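You operate a simulated robot arm through the tools that you are given. There is no shell and no other tool.

The job below is to be done with a simulated robot arm. You get a single attempt, and the scene is never put back.

## Task
Run the green-banded nut down its stud, snug it up with its socket and dot the stud's tip.
Fine: socket of the same colour, put back after; blue marker, back in its pot; leave the other studs and nuts. Set down upright: what you pick out, blue marker.

Only the result counts: the job must be done as asked and must still hold three seconds after the hand-in. Knocking over, shifting, dropping, spilling or breaking anything else fails it.

## Robot
A 7-joint arm with a two-finger parallel gripper, fixed in place. Base frame: the origin is on the floor under the middle of its stand, x ahead of it, y to its left, z up. Units: mm, rad, N and s.
With the tool pointing down near the work surface it reaches from about 240 to 680 mm from the base axis. Its first joint turns from -1.152 to 1.152 rad. Payload 2.4 kg.
Tool frame: the origin (TCP) lies between the finger pads and is the grasp point; the fingertips stand 30 mm ahead of it; z points along the fingers, y is the line along which they close. The gripper opens to 94 mm. The fingers are 28 mm wide and 10 mm thick; the gripper's body (50 by 96 mm) begins 55 mm behind the TCP.
Orientation is told as [roll, pitch, yaw] about the base's x, y, z axes, in that order, counted from this pose: with the fingers straight down and closing along the base's y, the tool's x points along the base's -x, its y along +y and its z along -z.

## Interface
- The arm moves only by the tool arm_command. Its argument "plan" is one flat list of numbers, 7 for each row, row after row: the shift along the tool's x, y, z in mm, then the turn, a rotation vector about the tool's x, y, z in rad, then the opening, from 0 (shut) to 1 (fully open). In form: [x, y, z, rx, ry, rz, grip, x, y, z, rx, ry, rz, grip, ...]. A call has 1 to 20 rows; each row shifts and turns the commanded pose from where the row before left it, along the tool's axes as they then stand. Each row takes 0.2 s and may step no farther than 50 mm and 0.15 rad from the row before; otherwise, or with a gripper value out of range, the whole call is refused. A pose out of reach is approached as far as the arm can. The call stops where the force on the tool passes 40 N (or 10 N more than at its start, if that is more) or the arm is blocked; 0.2 s more then pass. Each finger travels about 153 mm/s and halts on what it meets, pressing with about 42 N; the grip force reading is that of the motor and also rises with nothing between the fingers. The clock runs only during rows and for 0.2 s after the last one: add rows that do not move to give the fingers time. The reply holds the time, the measured pose of the TCP, the force on the tool along the base axes, the opening and the grip force, in the units named above and with some noise, with the torque about the TCP (base axes, N m) and any sound that the robot's microphone picked up.
- Cameras (640 x 400 px; columns grow to the right, rows downward): "scene" is fixed at [47.8, 483.5, 1451]; the picture's right is [-0.64, -0.77, 0.00], its down [-0.39, 0.32, -0.86] and it looks along [0.67, -0.55, -0.51] (base axes); focal length 334 px, centre (320, 200). "wrist" rides on the gripper at [76, 14, -102] in the tool frame; the picture's right is [-0.18, 0.98, 0.00], its down [-0.75, -0.14, -0.64] and it looks along [-0.63, -0.12, 0.77] (tool axes); focal length 243 px, centre (320, 200).
- grab_frame(camera): a new picture of that camera. No time passes.
- point_at(camera, pixels): for up to 12 pixels [column, row] of the newest picture of that camera ("zoom" is the newest enlarged one), the place [x, y, z] in the base frame of the surface seen there, good to about 3 mm. No time passes.
- enlarge(camera, box): a new picture of the part [left, top, right, bottom] of that camera's present view, enlarged. No time passes.
- finish_job(): hands the job in; it is judged then, once.

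Open the gripper and draw the arm clear of the work before you hand the job in, unless the task says otherwise.

The tools are called as a command line: name --argument value ..., lists and objects as JSON in quotes. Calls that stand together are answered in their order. arm_command: Moves the arm, as the interface text tells. Its arguments: {"type":"object","properties":{"plan":{"type":"array"}},"required":["plan"]} The other tools are called the same way: grab_frame (camera) takes a picture; point_at (camera, pixels) gives the place of the surface under pixels of a picture; enlarge (camera, box) takes an enlarged picture of a part of a camera's view; finish_job () hands the job in.

At the start:

```text
time: 0.0
ee_pos: [381.2, -30.3, 1270.7]
tool_rot: [0.0, 0.0, 0.0]
ft_force: [0.2, 0.6, 0.9]
wrist_torque: [-0.01, 0.01, -0.02]
width: 94.1
finger_force: 0.0
```

scene: 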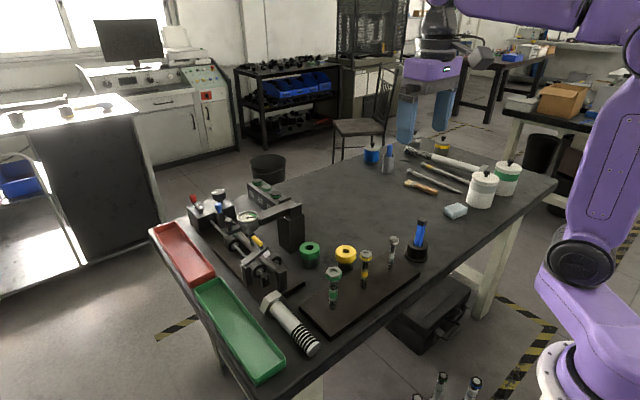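
wrist: 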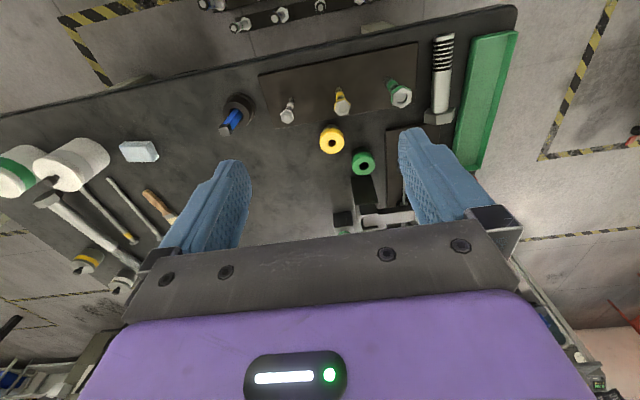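

The scene view shows a board with three studs around (333,285), (365,265) and (392,250), plus green and yellow sockets near (309,253) and (345,256), and a blue marker in a pot at (420,240). I'll enlarge both views for detail.

enlarge --camera "scene" --box '[280, 200, 450, 330]'

enlarge --camera "wrist" --box '[200, 30, 480, 205]'

```text
3.08 times, centred on (365, 265) of scene
```

zoom: 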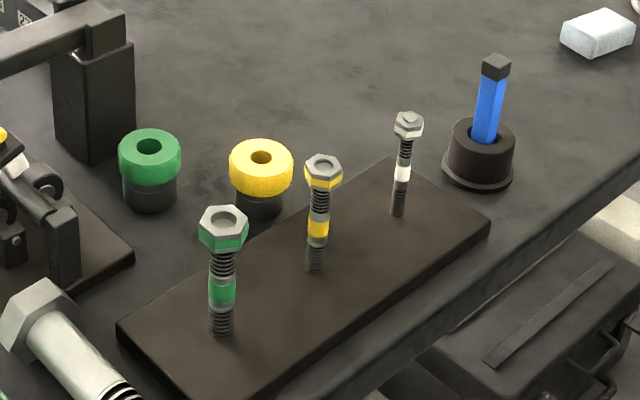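

```text
2.29 times, centred on (340, 118) of wrist
```

zoom: 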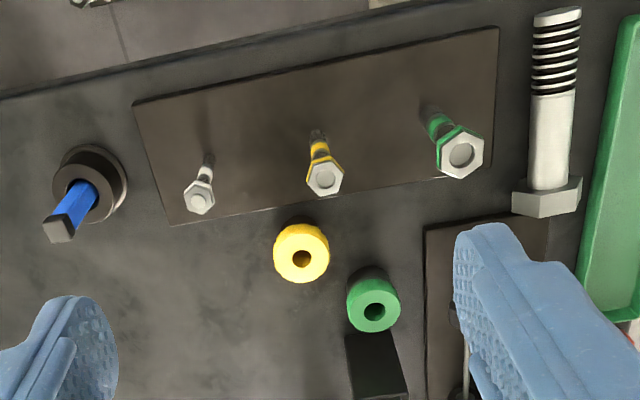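

The stud with the green-banded nut is at zoom (222,230), and the green socket is at (150,165). I'll measure the positions of the key features.

point_at --camera "zoom" --pixels '[[461, 153], [373, 311], [324, 179], [301, 258], [199, 198], [60, 232], [100, 170], [440, 125], [357, 300], [300, 120], [400, 110], [480, 120]]'

point_at --camera "scene" --pixels '[[333, 271], [333, 285], [332, 304], [366, 253], [393, 239], [309, 246], [309, 263], [345, 250], [421, 222], [418, 255], [416, 257], [360, 300]]'

```text
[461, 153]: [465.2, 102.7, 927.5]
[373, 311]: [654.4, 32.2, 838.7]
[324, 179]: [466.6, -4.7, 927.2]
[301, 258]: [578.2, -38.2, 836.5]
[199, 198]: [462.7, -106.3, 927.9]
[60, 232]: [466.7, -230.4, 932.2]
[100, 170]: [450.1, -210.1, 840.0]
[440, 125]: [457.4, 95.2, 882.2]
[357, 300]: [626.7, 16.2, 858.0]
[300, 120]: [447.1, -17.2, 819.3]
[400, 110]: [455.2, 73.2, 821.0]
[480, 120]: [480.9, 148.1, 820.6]
```

```text
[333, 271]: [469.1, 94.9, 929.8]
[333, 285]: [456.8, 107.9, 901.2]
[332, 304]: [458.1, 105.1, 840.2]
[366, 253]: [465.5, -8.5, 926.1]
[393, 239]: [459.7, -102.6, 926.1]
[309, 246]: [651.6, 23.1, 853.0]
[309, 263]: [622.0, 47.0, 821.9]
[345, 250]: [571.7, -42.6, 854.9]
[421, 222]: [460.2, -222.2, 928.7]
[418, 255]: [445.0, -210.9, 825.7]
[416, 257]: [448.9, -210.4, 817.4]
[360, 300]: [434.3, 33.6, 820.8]
```

The stud tips are near z 928 and the plate is near z 820. I'll enlarge the green nut, the socket and the marker further before moving.

enlarge --camera "scene" --box '[313, 260, 353, 310]'

enlarge --camera "scene" --box '[295, 235, 335, 275]'

enlarge --camera "scene" --box '[395, 210, 445, 270]'

enlarge --camera "scene" --box '[350, 130, 530, 230]'

```text
8.00 times, centred on (333, 285) of scene
```

zoom: 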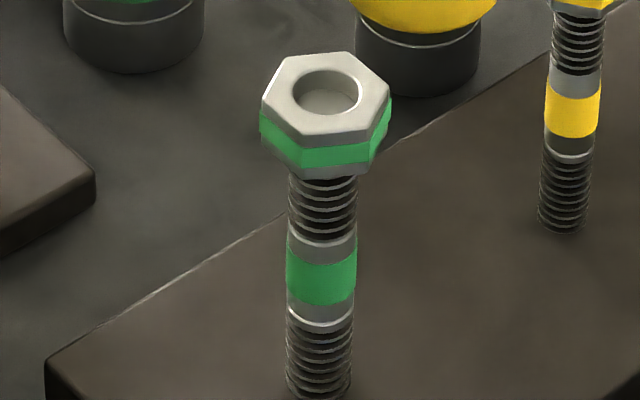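

```text
10.00 times, centred on (315, 255) of scene
```

zoom: 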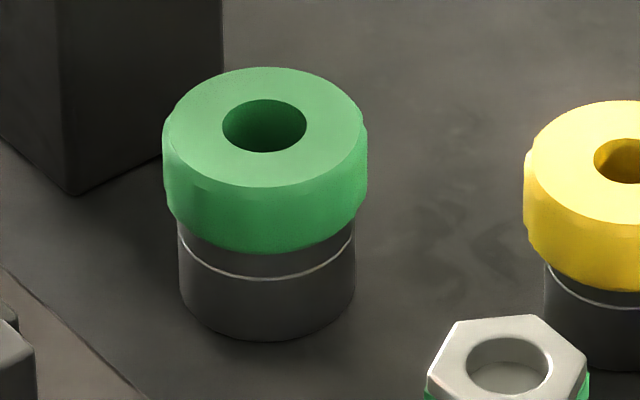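

```text
6.67 times, centred on (420, 240) of scene
```

zoom: 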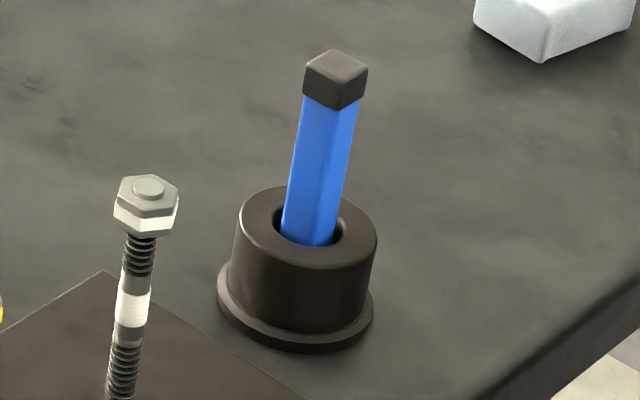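

```text
3.56 times, centred on (440, 180) of scene
```

zoom: 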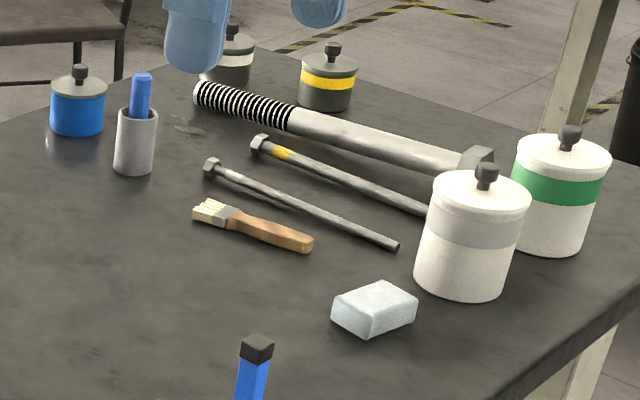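

The green nut sits at the top of its stud with the stud end recessed inside it. The socket has a through-hole, and the blue marker leans in its black pot. I'll move the gripper above the green stud for a closer wrist view.

arm_command --plan '[-12, 19, 30, 0, 0, 0, 1, -12, 19, 30, 0, 0, 0, 1, -12, 19, 30, 0, 0, 0, 1, -12, 19, 30, 0, 0, 0, 1, -12, 19, 30, 0, 0, 0, 1, -12, 19, 30, 0, 0, 0, 1, -12, 19, 30, 0, 0, 0, 1]'

grab_frame --camera "wrist"

```text
time: 1.6
ee_pos: [465.0, 104.2, 1058.5]
tool_rot: [0.001, -0.001, -0.001]
ft_force: [-0.3, 0.7, 0.5]
wrist_torque: [0.01, 0.01, -0.01]
width: 93.9
finger_force: 0.1
```

```text
taken
```

wrist: 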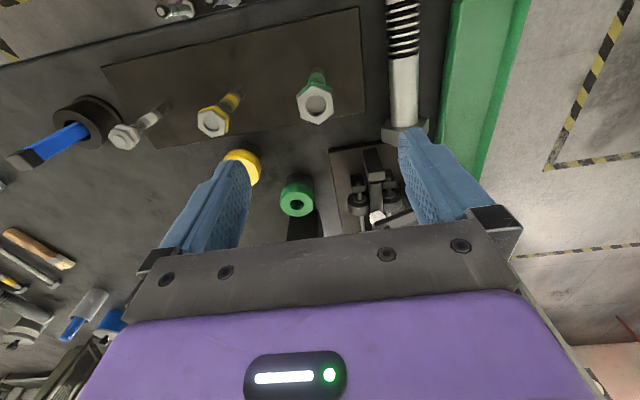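

The nut is at (315,103) in the wrist view, and a second blue item in a grey cup is at (80,315). I'll enlarge both, along with the socket at (297,198).

enlarge --camera "wrist" --box '[280, 60, 350, 130]'

enlarge --camera "wrist" --box '[0, 260, 140, 380]'

enlarge --camera "scene" --box '[365, 135, 415, 185]'

enlarge --camera "wrist" --box '[0, 80, 150, 180]'

```text
5.71 times, centred on (315, 95) of wrist
```

zoom: 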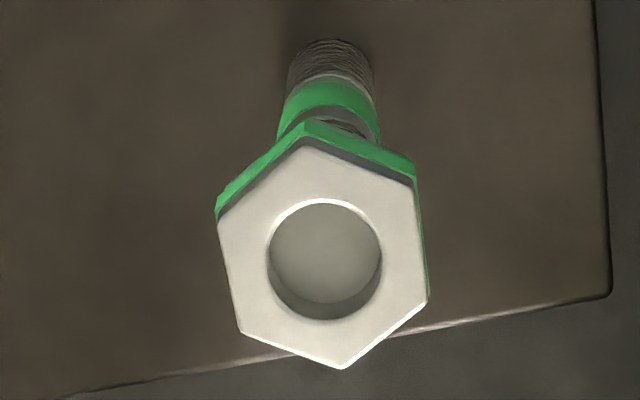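

```text
3.33 times, centred on (70, 320) of wrist
```

zoom: 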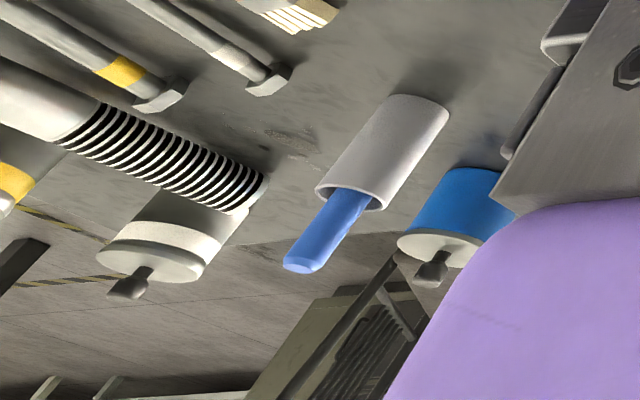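

```text
8.00 times, centred on (390, 160) of scene
```

zoom: 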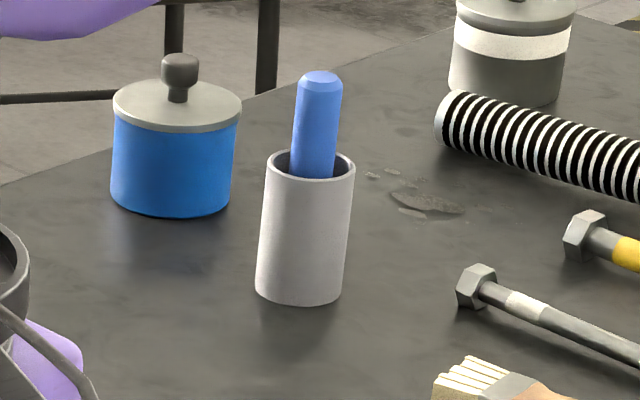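

```text
4.00 times, centred on (75, 130) of wrist
```

zoom: 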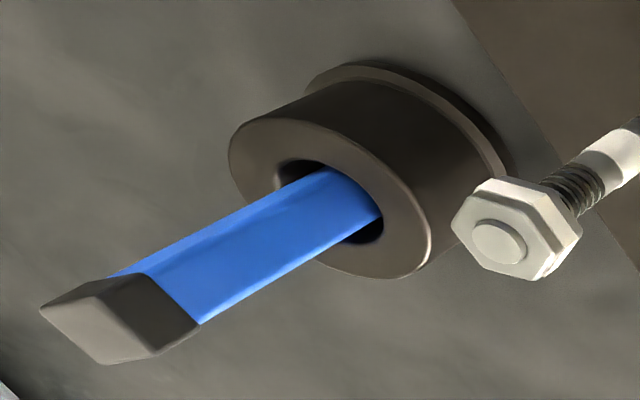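

The nut's hex corners are clear in the earlier nut zoom, so I'll retake it and measure the corner points and the stud tip. I'll also check where the far blue item stands.

enlarge --camera "wrist" --box '[280, 60, 350, 130]'

point_at --camera "zoom" --pixels '[[305, 152], [410, 188], [424, 300], [342, 364], [243, 331], [222, 222], [325, 240], [325, 180], [270, 260], [330, 95], [330, 50], [500, 200]]'

point_at --camera "scene" --pixels '[[387, 160], [388, 148], [420, 230], [425, 248], [313, 256], [305, 256], [309, 241], [309, 266], [300, 280], [380, 200], [345, 246]]'

```text
5.71 times, centred on (315, 95) of wrist
```

zoom: 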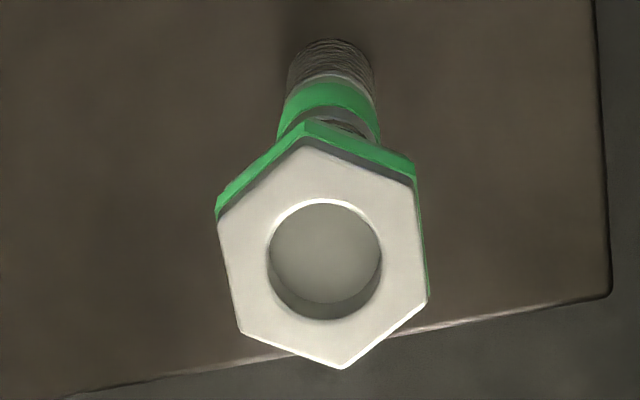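

```text
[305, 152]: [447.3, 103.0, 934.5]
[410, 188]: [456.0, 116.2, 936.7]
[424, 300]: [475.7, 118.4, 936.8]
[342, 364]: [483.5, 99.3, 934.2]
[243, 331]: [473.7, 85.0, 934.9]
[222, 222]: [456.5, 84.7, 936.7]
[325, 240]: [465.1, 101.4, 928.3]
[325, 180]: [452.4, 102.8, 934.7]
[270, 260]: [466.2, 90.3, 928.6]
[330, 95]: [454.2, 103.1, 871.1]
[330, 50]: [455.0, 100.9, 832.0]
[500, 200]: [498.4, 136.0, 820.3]
```

```text
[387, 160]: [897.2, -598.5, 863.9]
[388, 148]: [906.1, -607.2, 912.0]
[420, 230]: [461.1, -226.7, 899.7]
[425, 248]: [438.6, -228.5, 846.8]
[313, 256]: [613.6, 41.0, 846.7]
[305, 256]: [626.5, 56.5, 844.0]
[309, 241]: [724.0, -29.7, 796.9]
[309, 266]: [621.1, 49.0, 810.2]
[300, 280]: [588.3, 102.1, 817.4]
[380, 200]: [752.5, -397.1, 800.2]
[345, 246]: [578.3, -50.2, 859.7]
```

The far blue item is about 1080 mm away, out of reach, so the marker is the one in the black pot at (460,-225). The nut is centred near (465.4,101.1) with its top at 935.6, about 32 mm across flats, and a flat pair faces ±y. I'll centre over it and turn the wrist counter-clockwise to find out how much turning stroke I have.

arm_command --plan '[-0.4, -3.1, 0, 0, 0, -0.15, 1, 0, 0, 0, 0, 0, -0.15, 1, 0, 0, 0, 0, 0, -0.15, 1, 0, 0, 0, 0, 0, -0.15, 1, 0, 0, 0, 0, 0, -0.15, 1, 0, 0, 0, 0, 0, -0.15, 1, 0, 0, 0, 0, 0, -0.15, 1, 0, 0, 0, 0, 0, -0.15, 1, 0, 0, 0, 0, 0, -0.15, 1, 0, 0, 0, 0, 0, -0.15, 1, 0, 0, 0, 0, 0, -0.15, 1, 0, 0, 0, 0, 0, -0.15, 1, 0, 0, 0, 0, 0, -0.15, 1, 0, 0, 0, 0, 0, -0.15, 1, 0, 0, 0, 0, 0, -0.15, 1, 0, 0, 0, 0, 0, -0.15, 1, 0, 0, 0, 0, 0, -0.15, 1, 0, 0, 0, 0, 0, -0.15, 1]'

```text
time: 5.4
ee_pos: [465.2, 99.9, 1062.1]
tool_rot: [0.0, -0.001, 2.702]
ft_force: [0.5, 0.4, 0.5]
wrist_torque: [-0.01, 0.03, -0.01]
width: 93.8
finger_force: 0.1
```

Yaw 2.70 was reached cleanly. I'll try a few more steps to find the limit.

arm_command --plan '[0, 0, 0, 0, 0, -0.15, 1, 0, 0, 0, 0, 0, -0.15, 1]'

```text
time: 6.0
ee_pos: [464.6, 99.7, 1061.7]
tool_rot: [0.0, 0.0, 3.001]
ft_force: [-0.1, -1.1, 0.9]
wrist_torque: [0.02, 0.02, 0.02]
width: 93.7
finger_force: 0.0
```

Still following at yaw 3.00. I'll go a bit further.

arm_command --plan '[0, 0, 0, 0, 0, -0.15, 1, 0, 0, 0, 0, 0, -0.15, 1, 0, 0, 0, 0, 0, -0.15, 1]'

```text
time: 6.8
ee_pos: [464.6, 99.9, 1061.3]
tool_rot: [0.0, 0.0, -2.832]
ft_force: [0.3, 0.8, -0.2]
wrist_torque: [0.01, 0.02, 0.0]
width: 93.9
finger_force: 0.0
```

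Yaw is now effectively 3.45 with no limit yet. I'll keep probing.

arm_command --plan '[0, 0, 0, 0, 0, -0.15, 1, 0, 0, 0, 0, 0, -0.15, 1, 0, 0, 0, 0, 0, -0.15, 1, 0, 0, 0, 0, 0, -0.15, 1, 0, 0, 0, 0, 0, -0.15, 1, 0, 0, 0, 0, 0, -0.15, 1]'

```text
time: 8.2
ee_pos: [252.3, 208.5, 1025.2]
tool_rot: [0.003, 0.0, -2.157]
ft_force: [0.9, -0.1, -0.8]
wrist_torque: [-0.02, -0.01, 0.01]
width: 94.1
finger_force: 0.1
out of reach, approached as far as the arm can: row 1, 2, 3, 4, 5, 6
```

The limit lies just past yaw 3.45, and going beyond it made the arm drift away. I'll back off to about yaw 3.107, which is aligned with the nut's flats, and let the arm return over the nut.

arm_command --plan '[0, 0, 0, 0, 0, 0.15, 1, 0, 0, 0, 0, 0, 0.15, 1, 0, 0, 0, 0, 0, 0.15, 1, 0, 0, 0, 0, 0, 0.15, 1, 0, 0, 0, 0, 0, 0.15, 1, 0, 0, 0, 0, 0, 0.15, 1, 0, 0, 0, 0, 0, 0.15, 1, 0, 0, 0, 0, 0, 0.15, 1, 0, 0, 0, 0, 0, 0.043, 1, 0, 0, 0, 0, 0, 0, 1, 0, 0, 0, 0, 0, 0, 1]'

grab_frame --camera "wrist"

grab_frame --camera "scene"

```text
time: 10.6
ee_pos: [252.9, 208.2, 1026.2]
tool_rot: [0.002, 0.001, 2.881]
ft_force: [-0.6, 1.3, -0.3]
wrist_torque: [-0.01, 0.01, 0.01]
width: 94.2
finger_force: 0.1
```

```text
taken
```

wrist: 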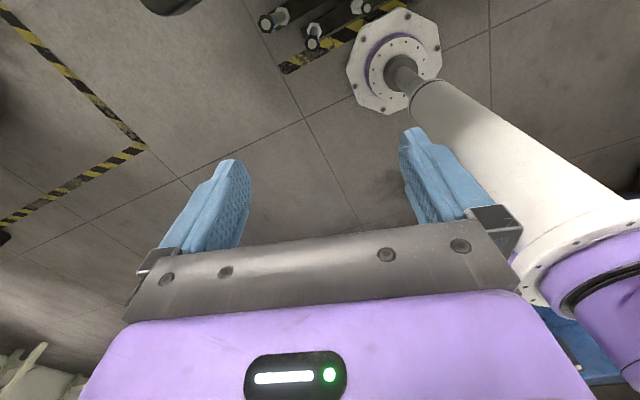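

```text
taken
```

scene: 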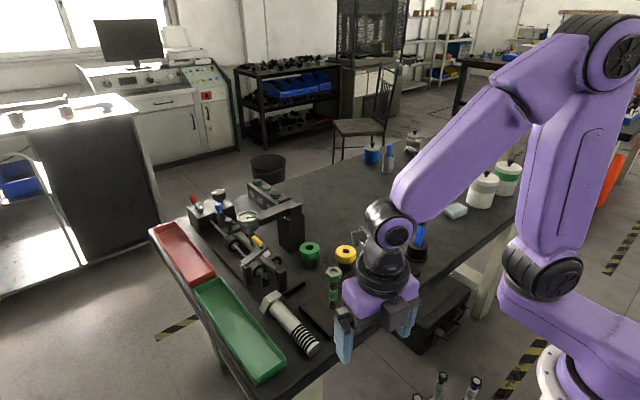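

The command pose was reset to where the arm ended, (253,208,1026) at yaw 2.88. I'll translate back above the nut and turn to yaw 3.107.

arm_command --plan '[38.8, 8.13, -5.7, 0, 0, 0, 1, 38.8, 8.13, -5.7, 0, 0, 0, 1, 38.8, 8.13, -5.7, 0, 0, 0, 1, 38.8, 8.13, -5.7, 0, 0, 0, 1, 38.8, 8.13, -5.7, 0, 0, 0, 1, 38.8, 8.13, -5.7, 0, 0, 0, 1, 0, 0, 0, 0, 0, -0.113, 1, 0, 0, 0, 0, 0, -0.113, 1, 0, 0, 0, 0, 0, 0, 1]'

grab_frame --camera "wrist"

```text
time: 12.6
ee_pos: [464.9, 102.0, 1061.6]
tool_rot: [0.004, 0.001, 3.108]
ft_force: [0.2, 0.2, 0.2]
wrist_torque: [-0.04, 0.05, -0.03]
width: 94.0
finger_force: 0.1
```

```text
taken
```

wrist: 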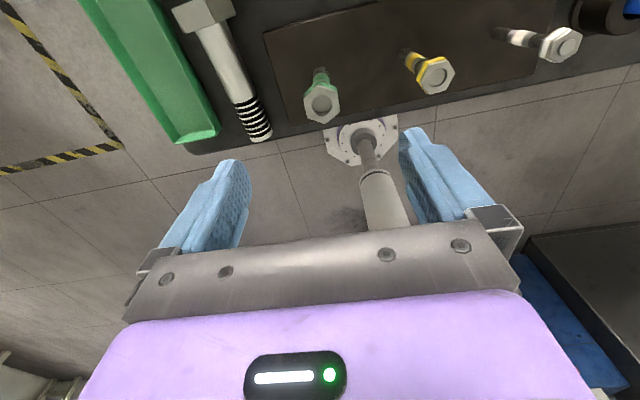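

I'm back over the nut, which shows at (321,103). This view comes from the opposite side, so I'll measure the corners again to refine the centre.

enlarge --camera "wrist" --box '[286, 65, 356, 135]'

```text
5.71 times, centred on (321, 100) of wrist
```

zoom: 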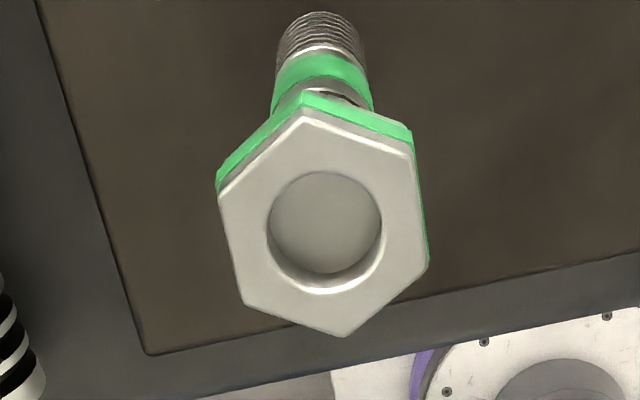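

point_at --camera "zoom" --pixels '[[304, 122], [409, 160], [424, 263], [344, 332], [245, 300], [222, 192], [325, 215], [325, 150], [290, 120], [330, 80], [325, 25], [100, 300]]'

```text
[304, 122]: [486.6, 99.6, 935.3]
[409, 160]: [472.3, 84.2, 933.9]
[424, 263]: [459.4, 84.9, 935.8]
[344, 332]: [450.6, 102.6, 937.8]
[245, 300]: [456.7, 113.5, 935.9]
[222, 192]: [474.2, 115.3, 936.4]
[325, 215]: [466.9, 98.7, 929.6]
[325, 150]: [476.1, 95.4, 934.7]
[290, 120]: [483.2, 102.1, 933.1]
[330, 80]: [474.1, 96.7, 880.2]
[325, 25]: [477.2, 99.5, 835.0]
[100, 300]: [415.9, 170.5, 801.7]
```

The averaged nut centre is about (466,100.5) with its top near 935.7. I'll descend with open fingers to TCP z≈930.

arm_command --plan '[1.1, 1.5, 44, 0, 0, 0, 1, 0, 0, 44, 0, 0, 0, 1, 0, 0, 43.5, 0, 0, 0, 1, 0, 0, 0, 0, 0, 0, 1]'

grab_frame --camera "wrist"

enlarge --camera "scene" --box '[303, 240, 363, 310]'

```text
time: 13.6
ee_pos: [465.4, 99.8, 929.2]
tool_rot: [0.001, 0.0, 3.108]
ft_force: [1.2, -0.5, 0.8]
wrist_torque: [0.01, 0.03, 0.01]
width: 93.9
finger_force: 0.1
```

```text
taken
```

wrist: 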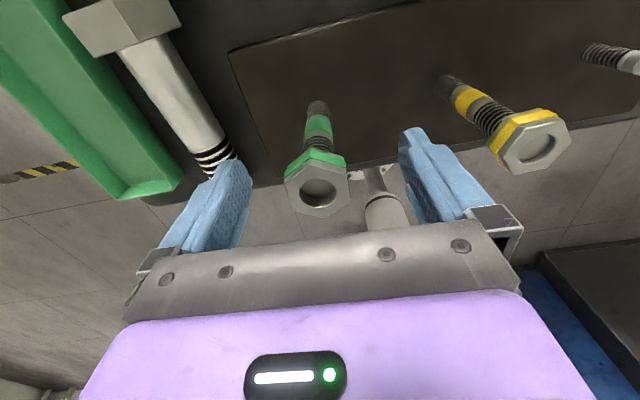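

```text
5.71 times, centred on (333, 275) of scene
```

zoom: 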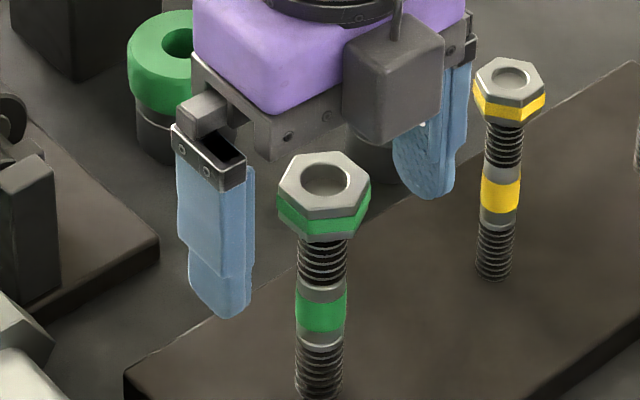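

The nut at (317,190) is centred between the fingers, right at the projected TCP of (320,188). I'll close on its flats.

arm_command --plan '[0, 0, 0, 0, 0, 0, 0.4, 0, 0, 0, 0, 0, 0, 0.0, 0, 0, 0, 0, 0, 0, 0.0, 0, 0, 0, 0, 0, 0, 0.0]'

grab_frame --camera "wrist"

```text
time: 14.6
ee_pos: [465.6, 100.2, 930.5]
tool_rot: [0.001, 0.002, 3.108]
ft_force: [-0.9, 10.0, -6.9]
wrist_torque: [0.05, -0.08, 0.0]
width: 33.9
finger_force: 41.9
```

```text
taken
```

wrist: 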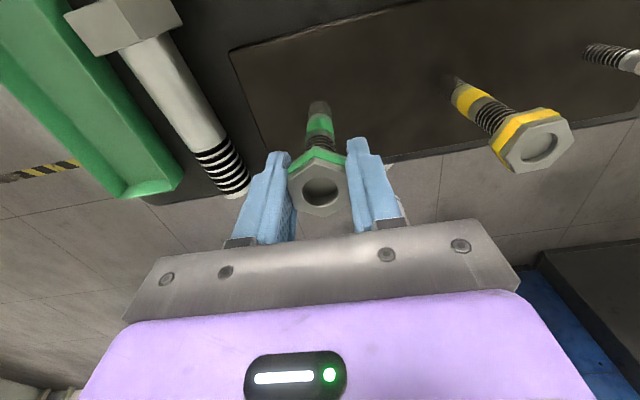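

The nut is gripped at width 33.9. There's about a 10 N sideways reaction in +y, so I'll shift slightly that way and make a short clockwise test turn of 0.6 rad to read the torque and the axial force.

arm_command --plan '[0, -0.5, 0, 0, 0, 0.1, 0, 0, 0, 0, 0, 0, 0.1, 0, 0, 0, 0, 0, 0, 0.1, 0, 0, 0, 0, 0, 0, 0.1, 0, 0, 0, 0, 0, 0, 0.1, 0, 0, 0, 0, 0, 0, 0.1, 0]'

grab_frame --camera "wrist"

```text
time: 16.0
ee_pos: [464.1, 100.3, 928.2]
tool_rot: [0.005, -0.001, 2.507]
ft_force: [-17.8, 5.5, -4.3]
wrist_torque: [0.19, -0.06, 0.04]
width: 33.6
finger_force: 41.8
```

```text
taken
```

wrist: 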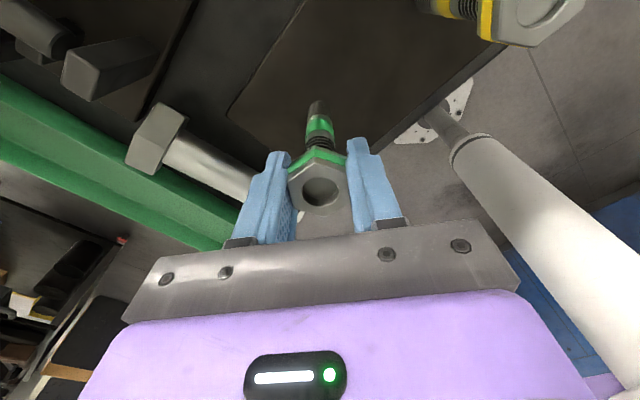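

The nut turned with the hand. There's some side load, about -18 N in x. I'll release and regrip at this angle to see the centring error along this closing axis.

arm_command --plan '[0, 0, 0, 0, 0, 0, 0.6, 0, 0, 0, 0, 0, 0, 0.6, 0, 0, 0, 0, 0, 0, 0.6]'

enlarge --camera "wrist" --box '[270, 140, 370, 230]'

enlarge --camera "scene" --box '[313, 260, 353, 310]'

```text
time: 16.8
ee_pos: [467.5, 101.0, 928.0]
tool_rot: [-0.001, 0.004, 2.507]
ft_force: [0.1, 0.2, 0.3]
wrist_torque: [0.0, 0.0, -0.03]
width: 56.4
finger_force: 0.0
```

```text
4.44 times, centred on (320, 185) of wrist
```

zoom: 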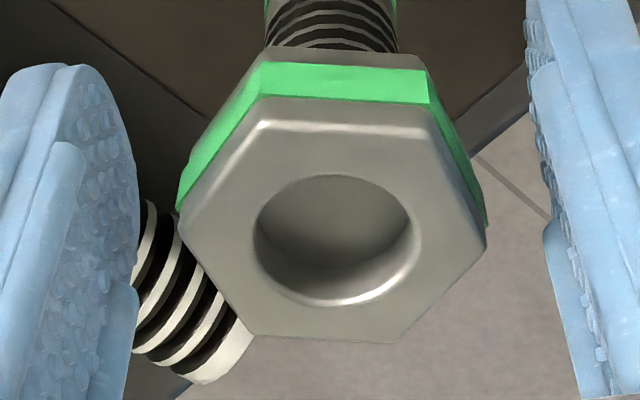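

```text
8.00 times, centred on (333, 285) of scene
```

zoom: 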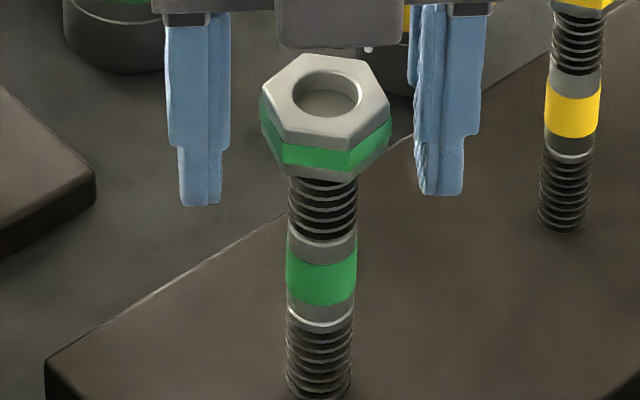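

The nut now shows corners towards the fingers, so it may have slipped in the grip. I'll measure the corner positions to find its actual angle.

enlarge --camera "wrist" --box '[270, 140, 370, 230]'

point_at --camera "zoom" --pixels '[[266, 126], [428, 130], [484, 232], [400, 340], [250, 336], [183, 220], [335, 200], [335, 235], [335, 150], [335, 320], [220, 230], [450, 235]]'

```text
4.44 times, centred on (320, 185) of wrist
```

zoom: 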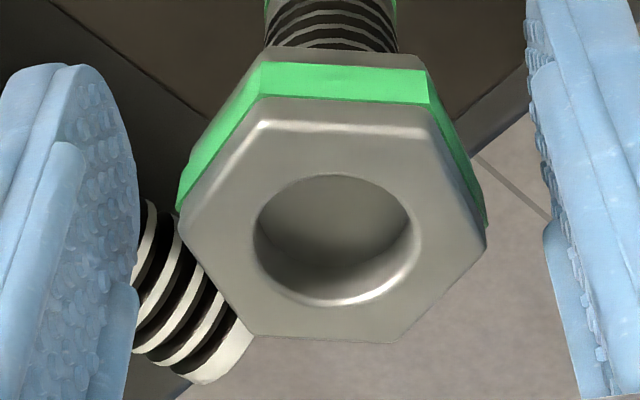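

```text
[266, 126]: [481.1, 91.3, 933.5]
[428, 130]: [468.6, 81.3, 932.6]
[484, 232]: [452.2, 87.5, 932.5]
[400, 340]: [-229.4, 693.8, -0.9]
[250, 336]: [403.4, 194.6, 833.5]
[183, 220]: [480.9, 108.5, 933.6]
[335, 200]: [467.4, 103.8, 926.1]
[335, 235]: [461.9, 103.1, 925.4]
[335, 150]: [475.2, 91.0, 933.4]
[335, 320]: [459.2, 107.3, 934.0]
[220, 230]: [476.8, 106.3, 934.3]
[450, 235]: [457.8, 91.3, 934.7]
```

When the side load was released the arm sprang back about 3 mm and dragged the nut some 16° with it, so centring needs improving. I'll regrip at this yaw and read the reaction along the closing axis.

arm_command --plan '[0, 0, 0, 0, 0, 0, 0.3, 0, 0, 0, 0, 0, 0, 0.0, 0, 0, 0, 0, 0, 0, 0.0, 0, 0, 0, 0, 0, 0, 0.0]'

enlarge --camera "wrist" --box '[270, 140, 370, 230]'

```text
time: 17.8
ee_pos: [465.6, 99.7, 929.6]
tool_rot: [0.004, 0.002, 2.506]
ft_force: [-8.3, -9.4, 0.9]
wrist_torque: [0.08, -0.12, 0.07]
width: 34.5
finger_force: 41.9
```

```text
4.44 times, centred on (320, 185) of wrist
```

zoom: 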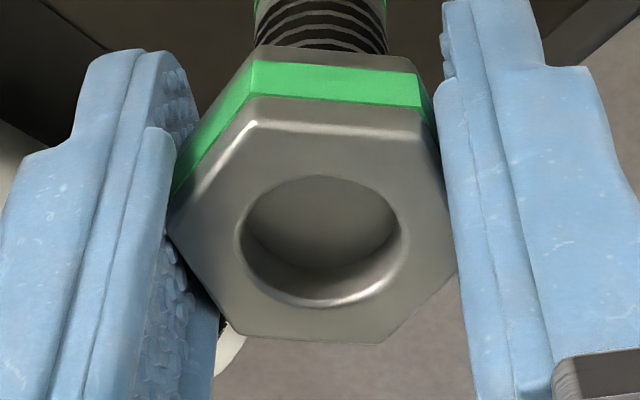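

The fingers hold the nut near its corners by friction at width 34.5, and the reaction is about 12.5 N along +y of the tool. I'll shift 1 mm along tool +y while gripped to gauge the stiffness.

arm_command --plan '[0, 1.0, 0, 0, 0, 0, 0, 0, 0, 0, 0, 0, 0, 0, 0, 0, 0, 0, 0, 0, 0]'

```text
time: 18.6
ee_pos: [465.0, 99.6, 928.4]
tool_rot: [0.002, 0.002, 2.508]
ft_force: [-4.7, -7.1, -8.9]
wrist_torque: [0.24, -0.04, 0.05]
width: 34.4
finger_force: 41.6
```

The stiffness is around 4 N/mm, so I'll shift another 2 mm along tool +y. Then I'll make a longer clockwise stroke, watching how the side force evolves.

arm_command --plan '[0, 1.0, 0, 0, 0, 0, 0, 0, 1.0, 0, 0, 0, 0, 0, 0, 0, 0, 0, 0, 0, 0]'

arm_command --plan '[0, 0, 0, 0, 0, 0.15, 0, 0, 0, 0, 0, 0, 0.15, 0, 0, 0, 0, 0, 0, 0.15, 0, 0, 0, 0, 0, 0, 0.15, 0, 0, 0, 0, 0, 0, 0.15, 0, 0, 0, 0, 0, 0, 0.15, 0]'

enlarge --camera "wrist" --box '[270, 140, 370, 230]'

```text
time: 19.4
ee_pos: [464.9, 99.7, 929.0]
tool_rot: [-0.002, 0.003, 2.51]
ft_force: [4.2, 5.2, -12.3]
wrist_torque: [0.07, 0.46, 0.04]
width: 34.2
finger_force: 41.8
```

```text
time: 20.8
ee_pos: [465.8, 99.0, 928.4]
tool_rot: [-0.001, 0.002, 1.606]
ft_force: [11.3, 14.2, -28.0]
wrist_torque: [-0.17, 0.26, 0.14]
width: 33.2
finger_force: 42.0
```

```text
4.44 times, centred on (320, 185) of wrist
```

zoom: 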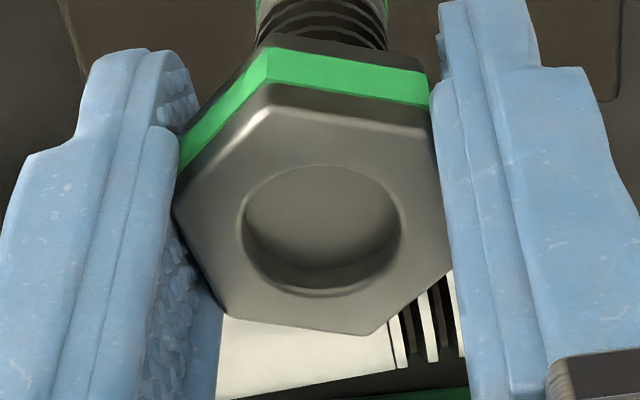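

The nut is turning with the hand and pulling it down, with Fz at -28 N. I'll follow it down 3 mm and shift to relieve the side load.

arm_command --plan '[-1.5, -1.3, 1.5, 0, 0, 0, 0, 0, 0, 1.5, 0, 0, 0, 0, 0, 0, 0, 0, 0, 0, 0]'

```text
time: 21.6
ee_pos: [465.0, 99.6, 927.5]
tool_rot: [0.0, 0.003, 1.606]
ft_force: [-13.9, 0.2, 31.8]
wrist_torque: [0.11, 0.15, 0.08]
width: 33.3
finger_force: 41.7
```

The stiffness is higher than I thought, about 20 N/mm in z. I'll back up 1.5 mm and shift -0.8 mm in x to settle.

arm_command --plan '[0, 0.8, -1.5, 0, 0, 0, 0, 0, 0, 0, 0, 0, 0, 0]'

```text
time: 22.2
ee_pos: [465.5, 99.2, 926.5]
tool_rot: [-0.002, 0.002, 1.607]
ft_force: [-3.9, -2.1, 7.0]
wrist_torque: [0.04, 0.38, -0.04]
width: 33.0
finger_force: 42.4
```

The forces are now small. I'll continue clockwise for 1.5 rad, descending 0.12 mm per row, and use Fz to estimate the thread lead.

arm_command --plan '[0, 0, 0.12, 0, 0, 0.15, 0, 0, 0, 0.12, 0, 0, 0.15, 0, 0, 0, 0.12, 0, 0, 0.15, 0, 0, 0, 0.12, 0, 0, 0.15, 0, 0, 0, 0.12, 0, 0, 0.15, 0, 0, 0, 0.12, 0, 0, 0.15, 0, 0, 0, 0.12, 0, 0, 0.15, 0, 0, 0, 0.12, 0, 0, 0.15, 0, 0, 0, 0.12, 0, 0, 0.15, 0, 0, 0, 0.12, 0, 0, 0.15, 0]'

enlarge --camera "wrist" --box '[270, 140, 370, 230]'

```text
time: 24.4
ee_pos: [464.8, 100.7, 926.5]
tool_rot: [-0.001, 0.003, 0.107]
ft_force: [-2.0, -0.4, -29.1]
wrist_torque: [0.17, 0.15, 0.14]
width: 33.2
finger_force: 42.0
```

```text
4.44 times, centred on (320, 185) of wrist
```

zoom: 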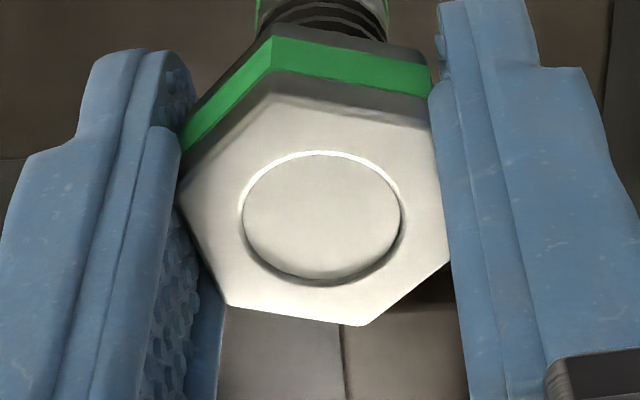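

The stud tip is visibly closer to flush with the nut, so the lead is large, around 2 mm/rad. I'll follow 1.5 mm down, then continue turning with 0.3 mm per row.

arm_command --plan '[0, 0, 1.5, 0, 0, 0, 0, 0, 0, 0.3, 0, 0, 0.15, 0, 0, 0, 0.3, 0, 0, 0.15, 0, 0, 0, 0.3, 0, 0, 0.15, 0, 0, 0, 0.3, 0, 0, 0.15, 0, 0, 0, 0.3, 0, 0, 0.15, 0, 0, 0, 0.3, 0, 0, 0.15, 0]'

enlarge --camera "wrist" --box '[270, 140, 370, 230]'

```text
time: 26.0
ee_pos: [464.6, 100.9, 923.6]
tool_rot: [0.002, -0.004, -0.793]
ft_force: [-8.7, 7.7, 12.8]
wrist_torque: [0.2, 0.62, 0.03]
width: 33.3
finger_force: 41.7
```

```text
4.44 times, centred on (320, 185) of wrist
```

zoom: 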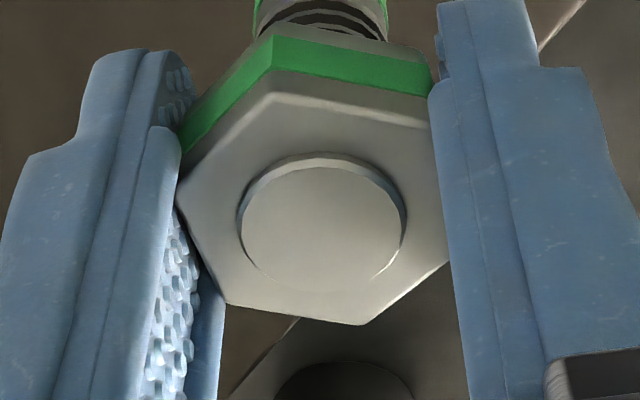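

The crescent is now on the near side, so the tip has started protruding and the nut is clearly running down. I'll measure the nut face and tip heights.

point_at --camera "zoom" --pixels '[[320, 190], [300, 230], [340, 230], [320, 250], [230, 200], [230, 240], [270, 290], [330, 300], [410, 150], [300, 120], [420, 220], [380, 290]]'

enlarge --camera "scene" --box '[313, 260, 353, 310]'

```text
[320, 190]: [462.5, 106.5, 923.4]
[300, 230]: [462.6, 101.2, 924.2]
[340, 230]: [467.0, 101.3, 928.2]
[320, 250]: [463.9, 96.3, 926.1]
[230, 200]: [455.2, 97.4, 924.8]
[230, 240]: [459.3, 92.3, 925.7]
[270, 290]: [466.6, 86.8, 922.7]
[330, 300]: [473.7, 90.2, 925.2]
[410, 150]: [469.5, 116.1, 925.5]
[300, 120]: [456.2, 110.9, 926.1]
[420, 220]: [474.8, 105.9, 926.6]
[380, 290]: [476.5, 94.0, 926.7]
```

```text
8.00 times, centred on (333, 285) of scene
```

zoom: 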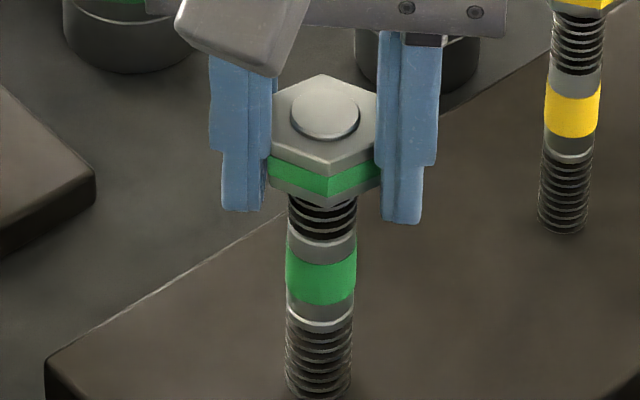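

The nut top is at about 925.4, so it has dropped roughly 10 mm in about 3.7 rad of turning. I'll continue another 1.2 rad with 0.36 mm per row.

arm_command --plan '[0, 0, 0.2, 0, 0, 0.15, 0, 0, 0, 0.3, 0, 0, 0.15, 0, 0, 0, 0.36, 0, 0, 0.15, 0, 0, 0, 0.36, 0, 0, 0.15, 0, 0, 0, 0.36, 0, 0, 0.15, 0, 0, 0, 0.36, 0, 0, 0.15, 0, 0, 0, 0.36, 0, 0, 0.15, 0, 0, 0, 0.36, 0, 0, 0.15, 0]'

enlarge --camera "scene" --box '[313, 260, 353, 310]'

```text
time: 27.8
ee_pos: [464.9, 101.8, 920.4]
tool_rot: [0.003, 0.001, -1.992]
ft_force: [0.5, 18.5, 2.2]
wrist_torque: [-0.38, 0.24, 0.0]
width: 33.0
finger_force: 42.1
```

```text
8.00 times, centred on (333, 285) of scene
```

zoom: 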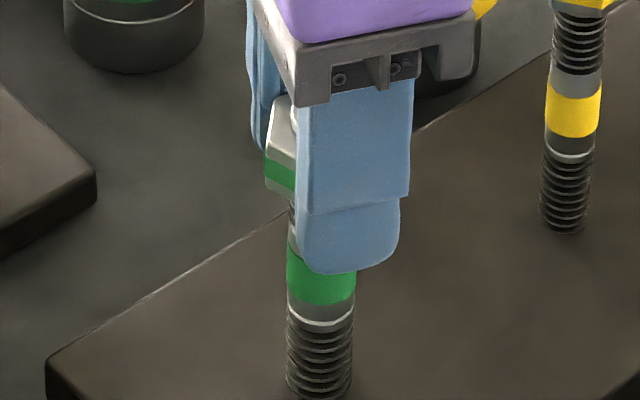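

Fz stays near zero at this rate, so the lead is about 2.8 mm/rad (around 18 mm/turn). I'll ease the 18 N side load, open up, and rotate back counter-clockwise in place with the fingers clear of the nut.

arm_command --plan '[1.0, -0.4, 0, 0, 0, 0, 0, 0, 0, 0, 0, 0, 0, 1, 0, 0, 0, 0, 0, 0, 1, 0, 0, 0, 0, 0, 0, 1, 0, 0, 0, 0, 0, -0.15, 1, 0, 0, 0, 0, 0, -0.15, 1, 0, 0, 0, 0, 0, -0.15, 1, 0, 0, 0, 0, 0, -0.15, 1, 0, 0, 0, 0, 0, -0.15, 1, 0, 0, 0, 0, 0, -0.15, 1, 0, 0, 0, 0, 0, -0.15, 1, 0, 0, 0, 0, 0, -0.15, 1, 0, 0, 0, 0, 0, -0.15, 1, 0, 0, 0, 0, 0, -0.15, 1, 0, 0, 0, 0, 0, -0.15, 1, 0, 0, 0, 0, 0, -0.15, 1, 0, 0, 0, 0, 0, -0.15, 1, 0, 0, 0, 0, 0, -0.15, 1, 0, 0, 0, 0, 0, -0.15, 1, 0, 0, 0, 0, 0, -0.15, 1]'

enlarge --camera "wrist" --box '[270, 140, 370, 230]'

enlarge --camera "scene" --box '[303, 245, 363, 315]'

```text
time: 32.0
ee_pos: [465.8, 101.5, 920.3]
tool_rot: [-0.001, -0.002, 0.411]
ft_force: [-0.1, -0.6, -0.4]
wrist_torque: [-0.01, -0.01, 0.0]
width: 93.8
finger_force: 0.0
```

```text
4.44 times, centred on (320, 185) of wrist
```

zoom: 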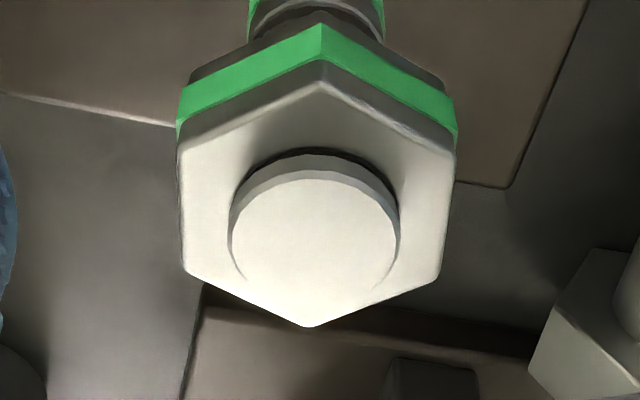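

```text
5.71 times, centred on (333, 280) of scene
```

zoom: 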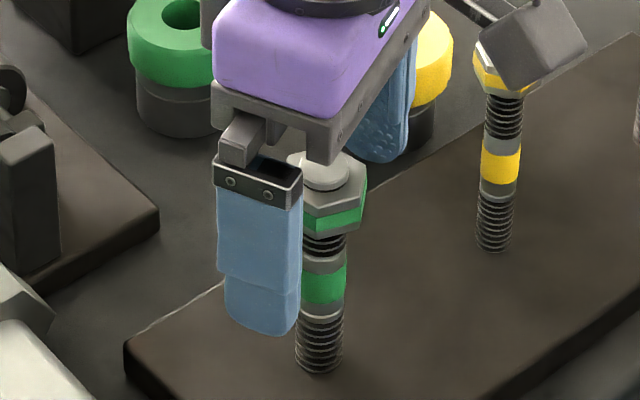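

The tip now stands about 4 mm proud of the nut. I'll continue rotating back to yaw ≈3.26.

arm_command --plan '[0, 0, 0, 0, 0, -0.15, 1, 0, 0, 0, 0, 0, -0.15, 1, 0, 0, 0, 0, 0, -0.15, 1, 0, 0, 0, 0, 0, -0.15, 1, 0, 0, 0, 0, 0, -0.15, 1, 0, 0, 0, 0, 0, -0.15, 1, 0, 0, 0, 0, 0, -0.15, 1, 0, 0, 0, 0, 0, -0.15, 1, 0, 0, 0, 0, 0, -0.15, 1, 0, 0, 0, 0, 0, -0.15, 1, 0, 0, 0, 0, 0, -0.15, 1, 0, 0, 0, 0, 0, -0.15, 1, 0, 0, 0, 0, 0, -0.15, 1, 0, 0, 0, 0, 0, -0.15, 1, 0, 0, 0, 0, 0, -0.15, 1, 0, 0, 0, 0, 0, -0.15, 1, 0, 0, 0, 0, 0, -0.15, 1, 0, 0, 0, 0, 0, -0.15, 1, 0, 0, 0, 0, 0, -0.15, 1]'

enlarge --camera "wrist" --box '[270, 140, 370, 230]'

```text
time: 36.0
ee_pos: [466.5, 100.8, 920.4]
tool_rot: [0.002, -0.001, -3.022]
ft_force: [0.3, 0.9, -0.9]
wrist_torque: [-0.01, -0.01, 0.01]
width: 93.9
finger_force: 0.1
```

```text
4.44 times, centred on (320, 185) of wrist
```

zoom: 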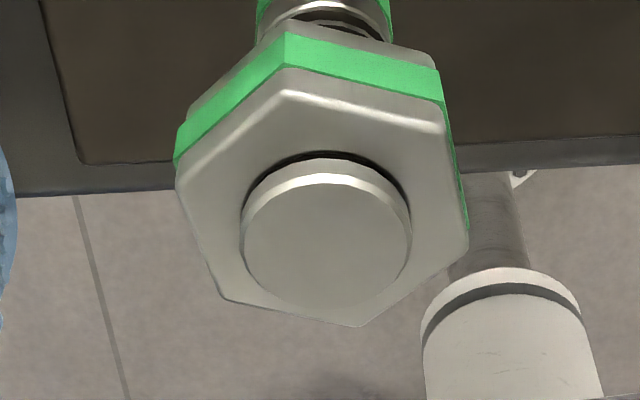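

At yaw 3.26 the tip image moved slightly compared with yaw 0.41, which implies an axis offset of about (0.5,0.7) mm in the tool frame. I'll correct that, close, and turn 2.4 rad clockwise with 0.425 mm per row.

arm_command --plan '[0.5, 0.7, 0, 0, 0, 0, 0.5, 0, 0, 0, 0, 0, 0, 0, 0, 0, 0, 0, 0, 0, 0, 0, 0, 0, 0, 0, 0, 0, 0, 0, 0.2, 0, 0, 0.15, 0, 0, 0, 0.425, 0, 0, 0.15, 0, 0, 0, 0.425, 0, 0, 0.15, 0, 0, 0, 0.425, 0, 0, 0.15, 0, 0, 0, 0.425, 0, 0, 0.15, 0, 0, 0, 0.425, 0, 0, 0.15, 0, 0, 0, 0.425, 0, 0, 0.15, 0, 0, 0, 0.425, 0, 0, 0.15, 0, 0, 0, 0.425, 0, 0, 0.15, 0, 0, 0, 0.425, 0, 0, 0.15, 0, 0, 0, 0.425, 0, 0, 0.15, 0, 0, 0, 0.425, 0, 0, 0.15, 0, 0, 0, 0.425, 0, 0, 0.15, 0, 0, 0, 0.425, 0, 0, 0.15, 0, 0, 0, 0.425, 0, 0, 0.15, 0, 0, 0, 0.425, 0, 0, 0.15, 0]'

enlarge --camera "wrist" --box '[270, 140, 370, 230]'

```text
time: 40.2
ee_pos: [463.9, 100.0, 913.1]
tool_rot: [-0.003, 0.0, 0.855]
ft_force: [-10.8, -10.4, 15.5]
wrist_torque: [0.11, 0.36, 0.02]
width: 33.2
finger_force: 41.3
```

```text
4.44 times, centred on (320, 185) of wrist
```

zoom: 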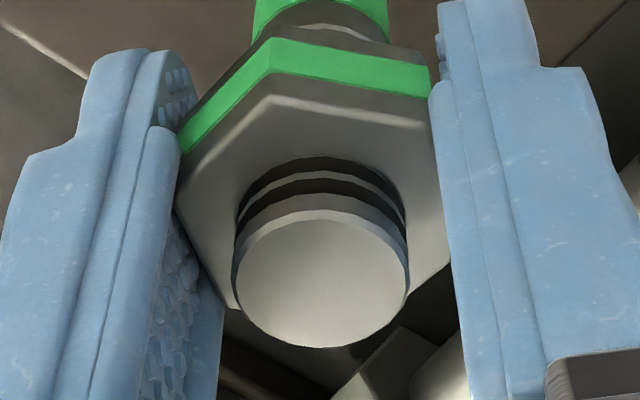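

The turning works, with two threads now showing above the nut. I'll continue 2.85 rad, easing the side load a little and using 0.4 mm per row.

arm_command --plan '[0.5, 0, 0.1, 0, 0, 0.15, 0, 0, 0, 0.2, 0, 0, 0.15, 0, 0, 0, 0.3, 0, 0, 0.15, 0, 0, 0, 0.4, 0, 0, 0.15, 0, 0, 0, 0.4, 0, 0, 0.15, 0, 0, 0, 0.4, 0, 0, 0.15, 0, 0, 0, 0.4, 0, 0, 0.15, 0, 0, 0, 0.4, 0, 0, 0.15, 0, 0, 0, 0.4, 0, 0, 0.15, 0, 0, 0, 0.4, 0, 0, 0.15, 0, 0, 0, 0.4, 0, 0, 0.15, 0, 0, 0, 0.4, 0, 0, 0.15, 0, 0, 0, 0.4, 0, 0, 0.15, 0, 0, 0, 0.4, 0, 0, 0.15, 0, 0, 0, 0.4, 0, 0, 0.15, 0, 0, 0, 0.4, 0, 0, 0.15, 0, 0, 0, 0.4, 0, 0, 0.15, 0, 0, 0, 0.4, 0, 0, 0.15, 0, 0, 0, 0.4, 0, 0, 0.15, 0]'

enlarge --camera "wrist" --box '[270, 140, 370, 230]'

enlarge --camera "scene" --box '[303, 245, 363, 315]'

```text
time: 44.2
ee_pos: [465.4, 100.1, 907.5]
tool_rot: [0.003, -0.002, -1.99]
ft_force: [-3.6, 7.1, -14.6]
wrist_torque: [0.07, 0.16, 0.07]
width: 33.3
finger_force: 42.4
```

```text
4.44 times, centred on (320, 185) of wrist
```

zoom: 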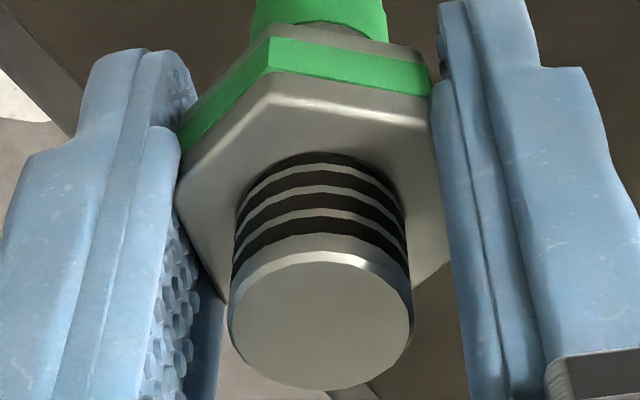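

```text
5.71 times, centred on (333, 280) of scene
```

zoom: 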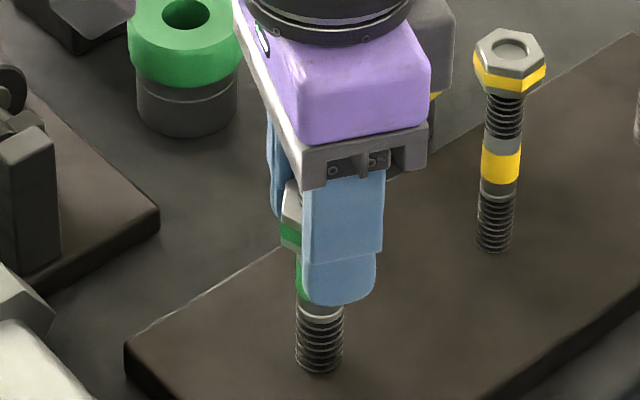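

That stroke moved the nut about 14 mm and the nut top is near 907.5. I'll open, raise the hand 8 mm to keep clearance from the stud tip, and rotate back.

arm_command --plan '[0, 0, 0, 0, 0, 0, 1, 0, 0, 0, 0, 0, 0, 1, 0, 0, -4, 0, 0, 0, 1, 0, 0, -4, 0, 0, -0.15, 1, 0, 0, 0, 0, 0, -0.15, 1, 0, 0, 0, 0, 0, -0.15, 1, 0, 0, 0, 0, 0, -0.15, 1, 0, 0, 0, 0, 0, -0.15, 1, 0, 0, 0, 0, 0, -0.15, 1, 0, 0, 0, 0, 0, -0.15, 1, 0, 0, 0, 0, 0, -0.15, 1, 0, 0, 0, 0, 0, -0.15, 1, 0, 0, 0, 0, 0, -0.15, 1, 0, 0, 0, 0, 0, -0.15, 1, 0, 0, 0, 0, 0, -0.15, 1, 0, 0, 0, 0, 0, -0.15, 1, 0, 0, 0, 0, 0, -0.15, 1, 0, 0, 0, 0, 0, -0.15, 1, 0, 0, 0, 0, 0, -0.15, 1, 0, 0, 0, 0, 0, -0.15, 1]'

enlarge --camera "wrist" --box '[270, 140, 370, 230]'

```text
time: 48.4
ee_pos: [465.1, 99.1, 916.3]
tool_rot: [-0.002, 0.0, 0.561]
ft_force: [0.3, 0.4, 0.3]
wrist_torque: [0.0, 0.01, -0.01]
width: 94.0
finger_force: 0.1
```

```text
4.44 times, centred on (320, 185) of wrist
```

zoom: 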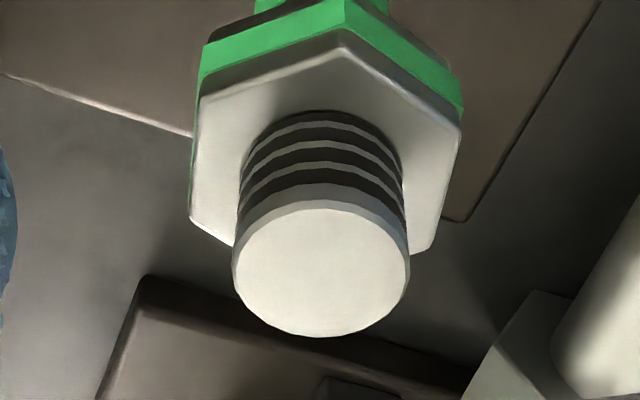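

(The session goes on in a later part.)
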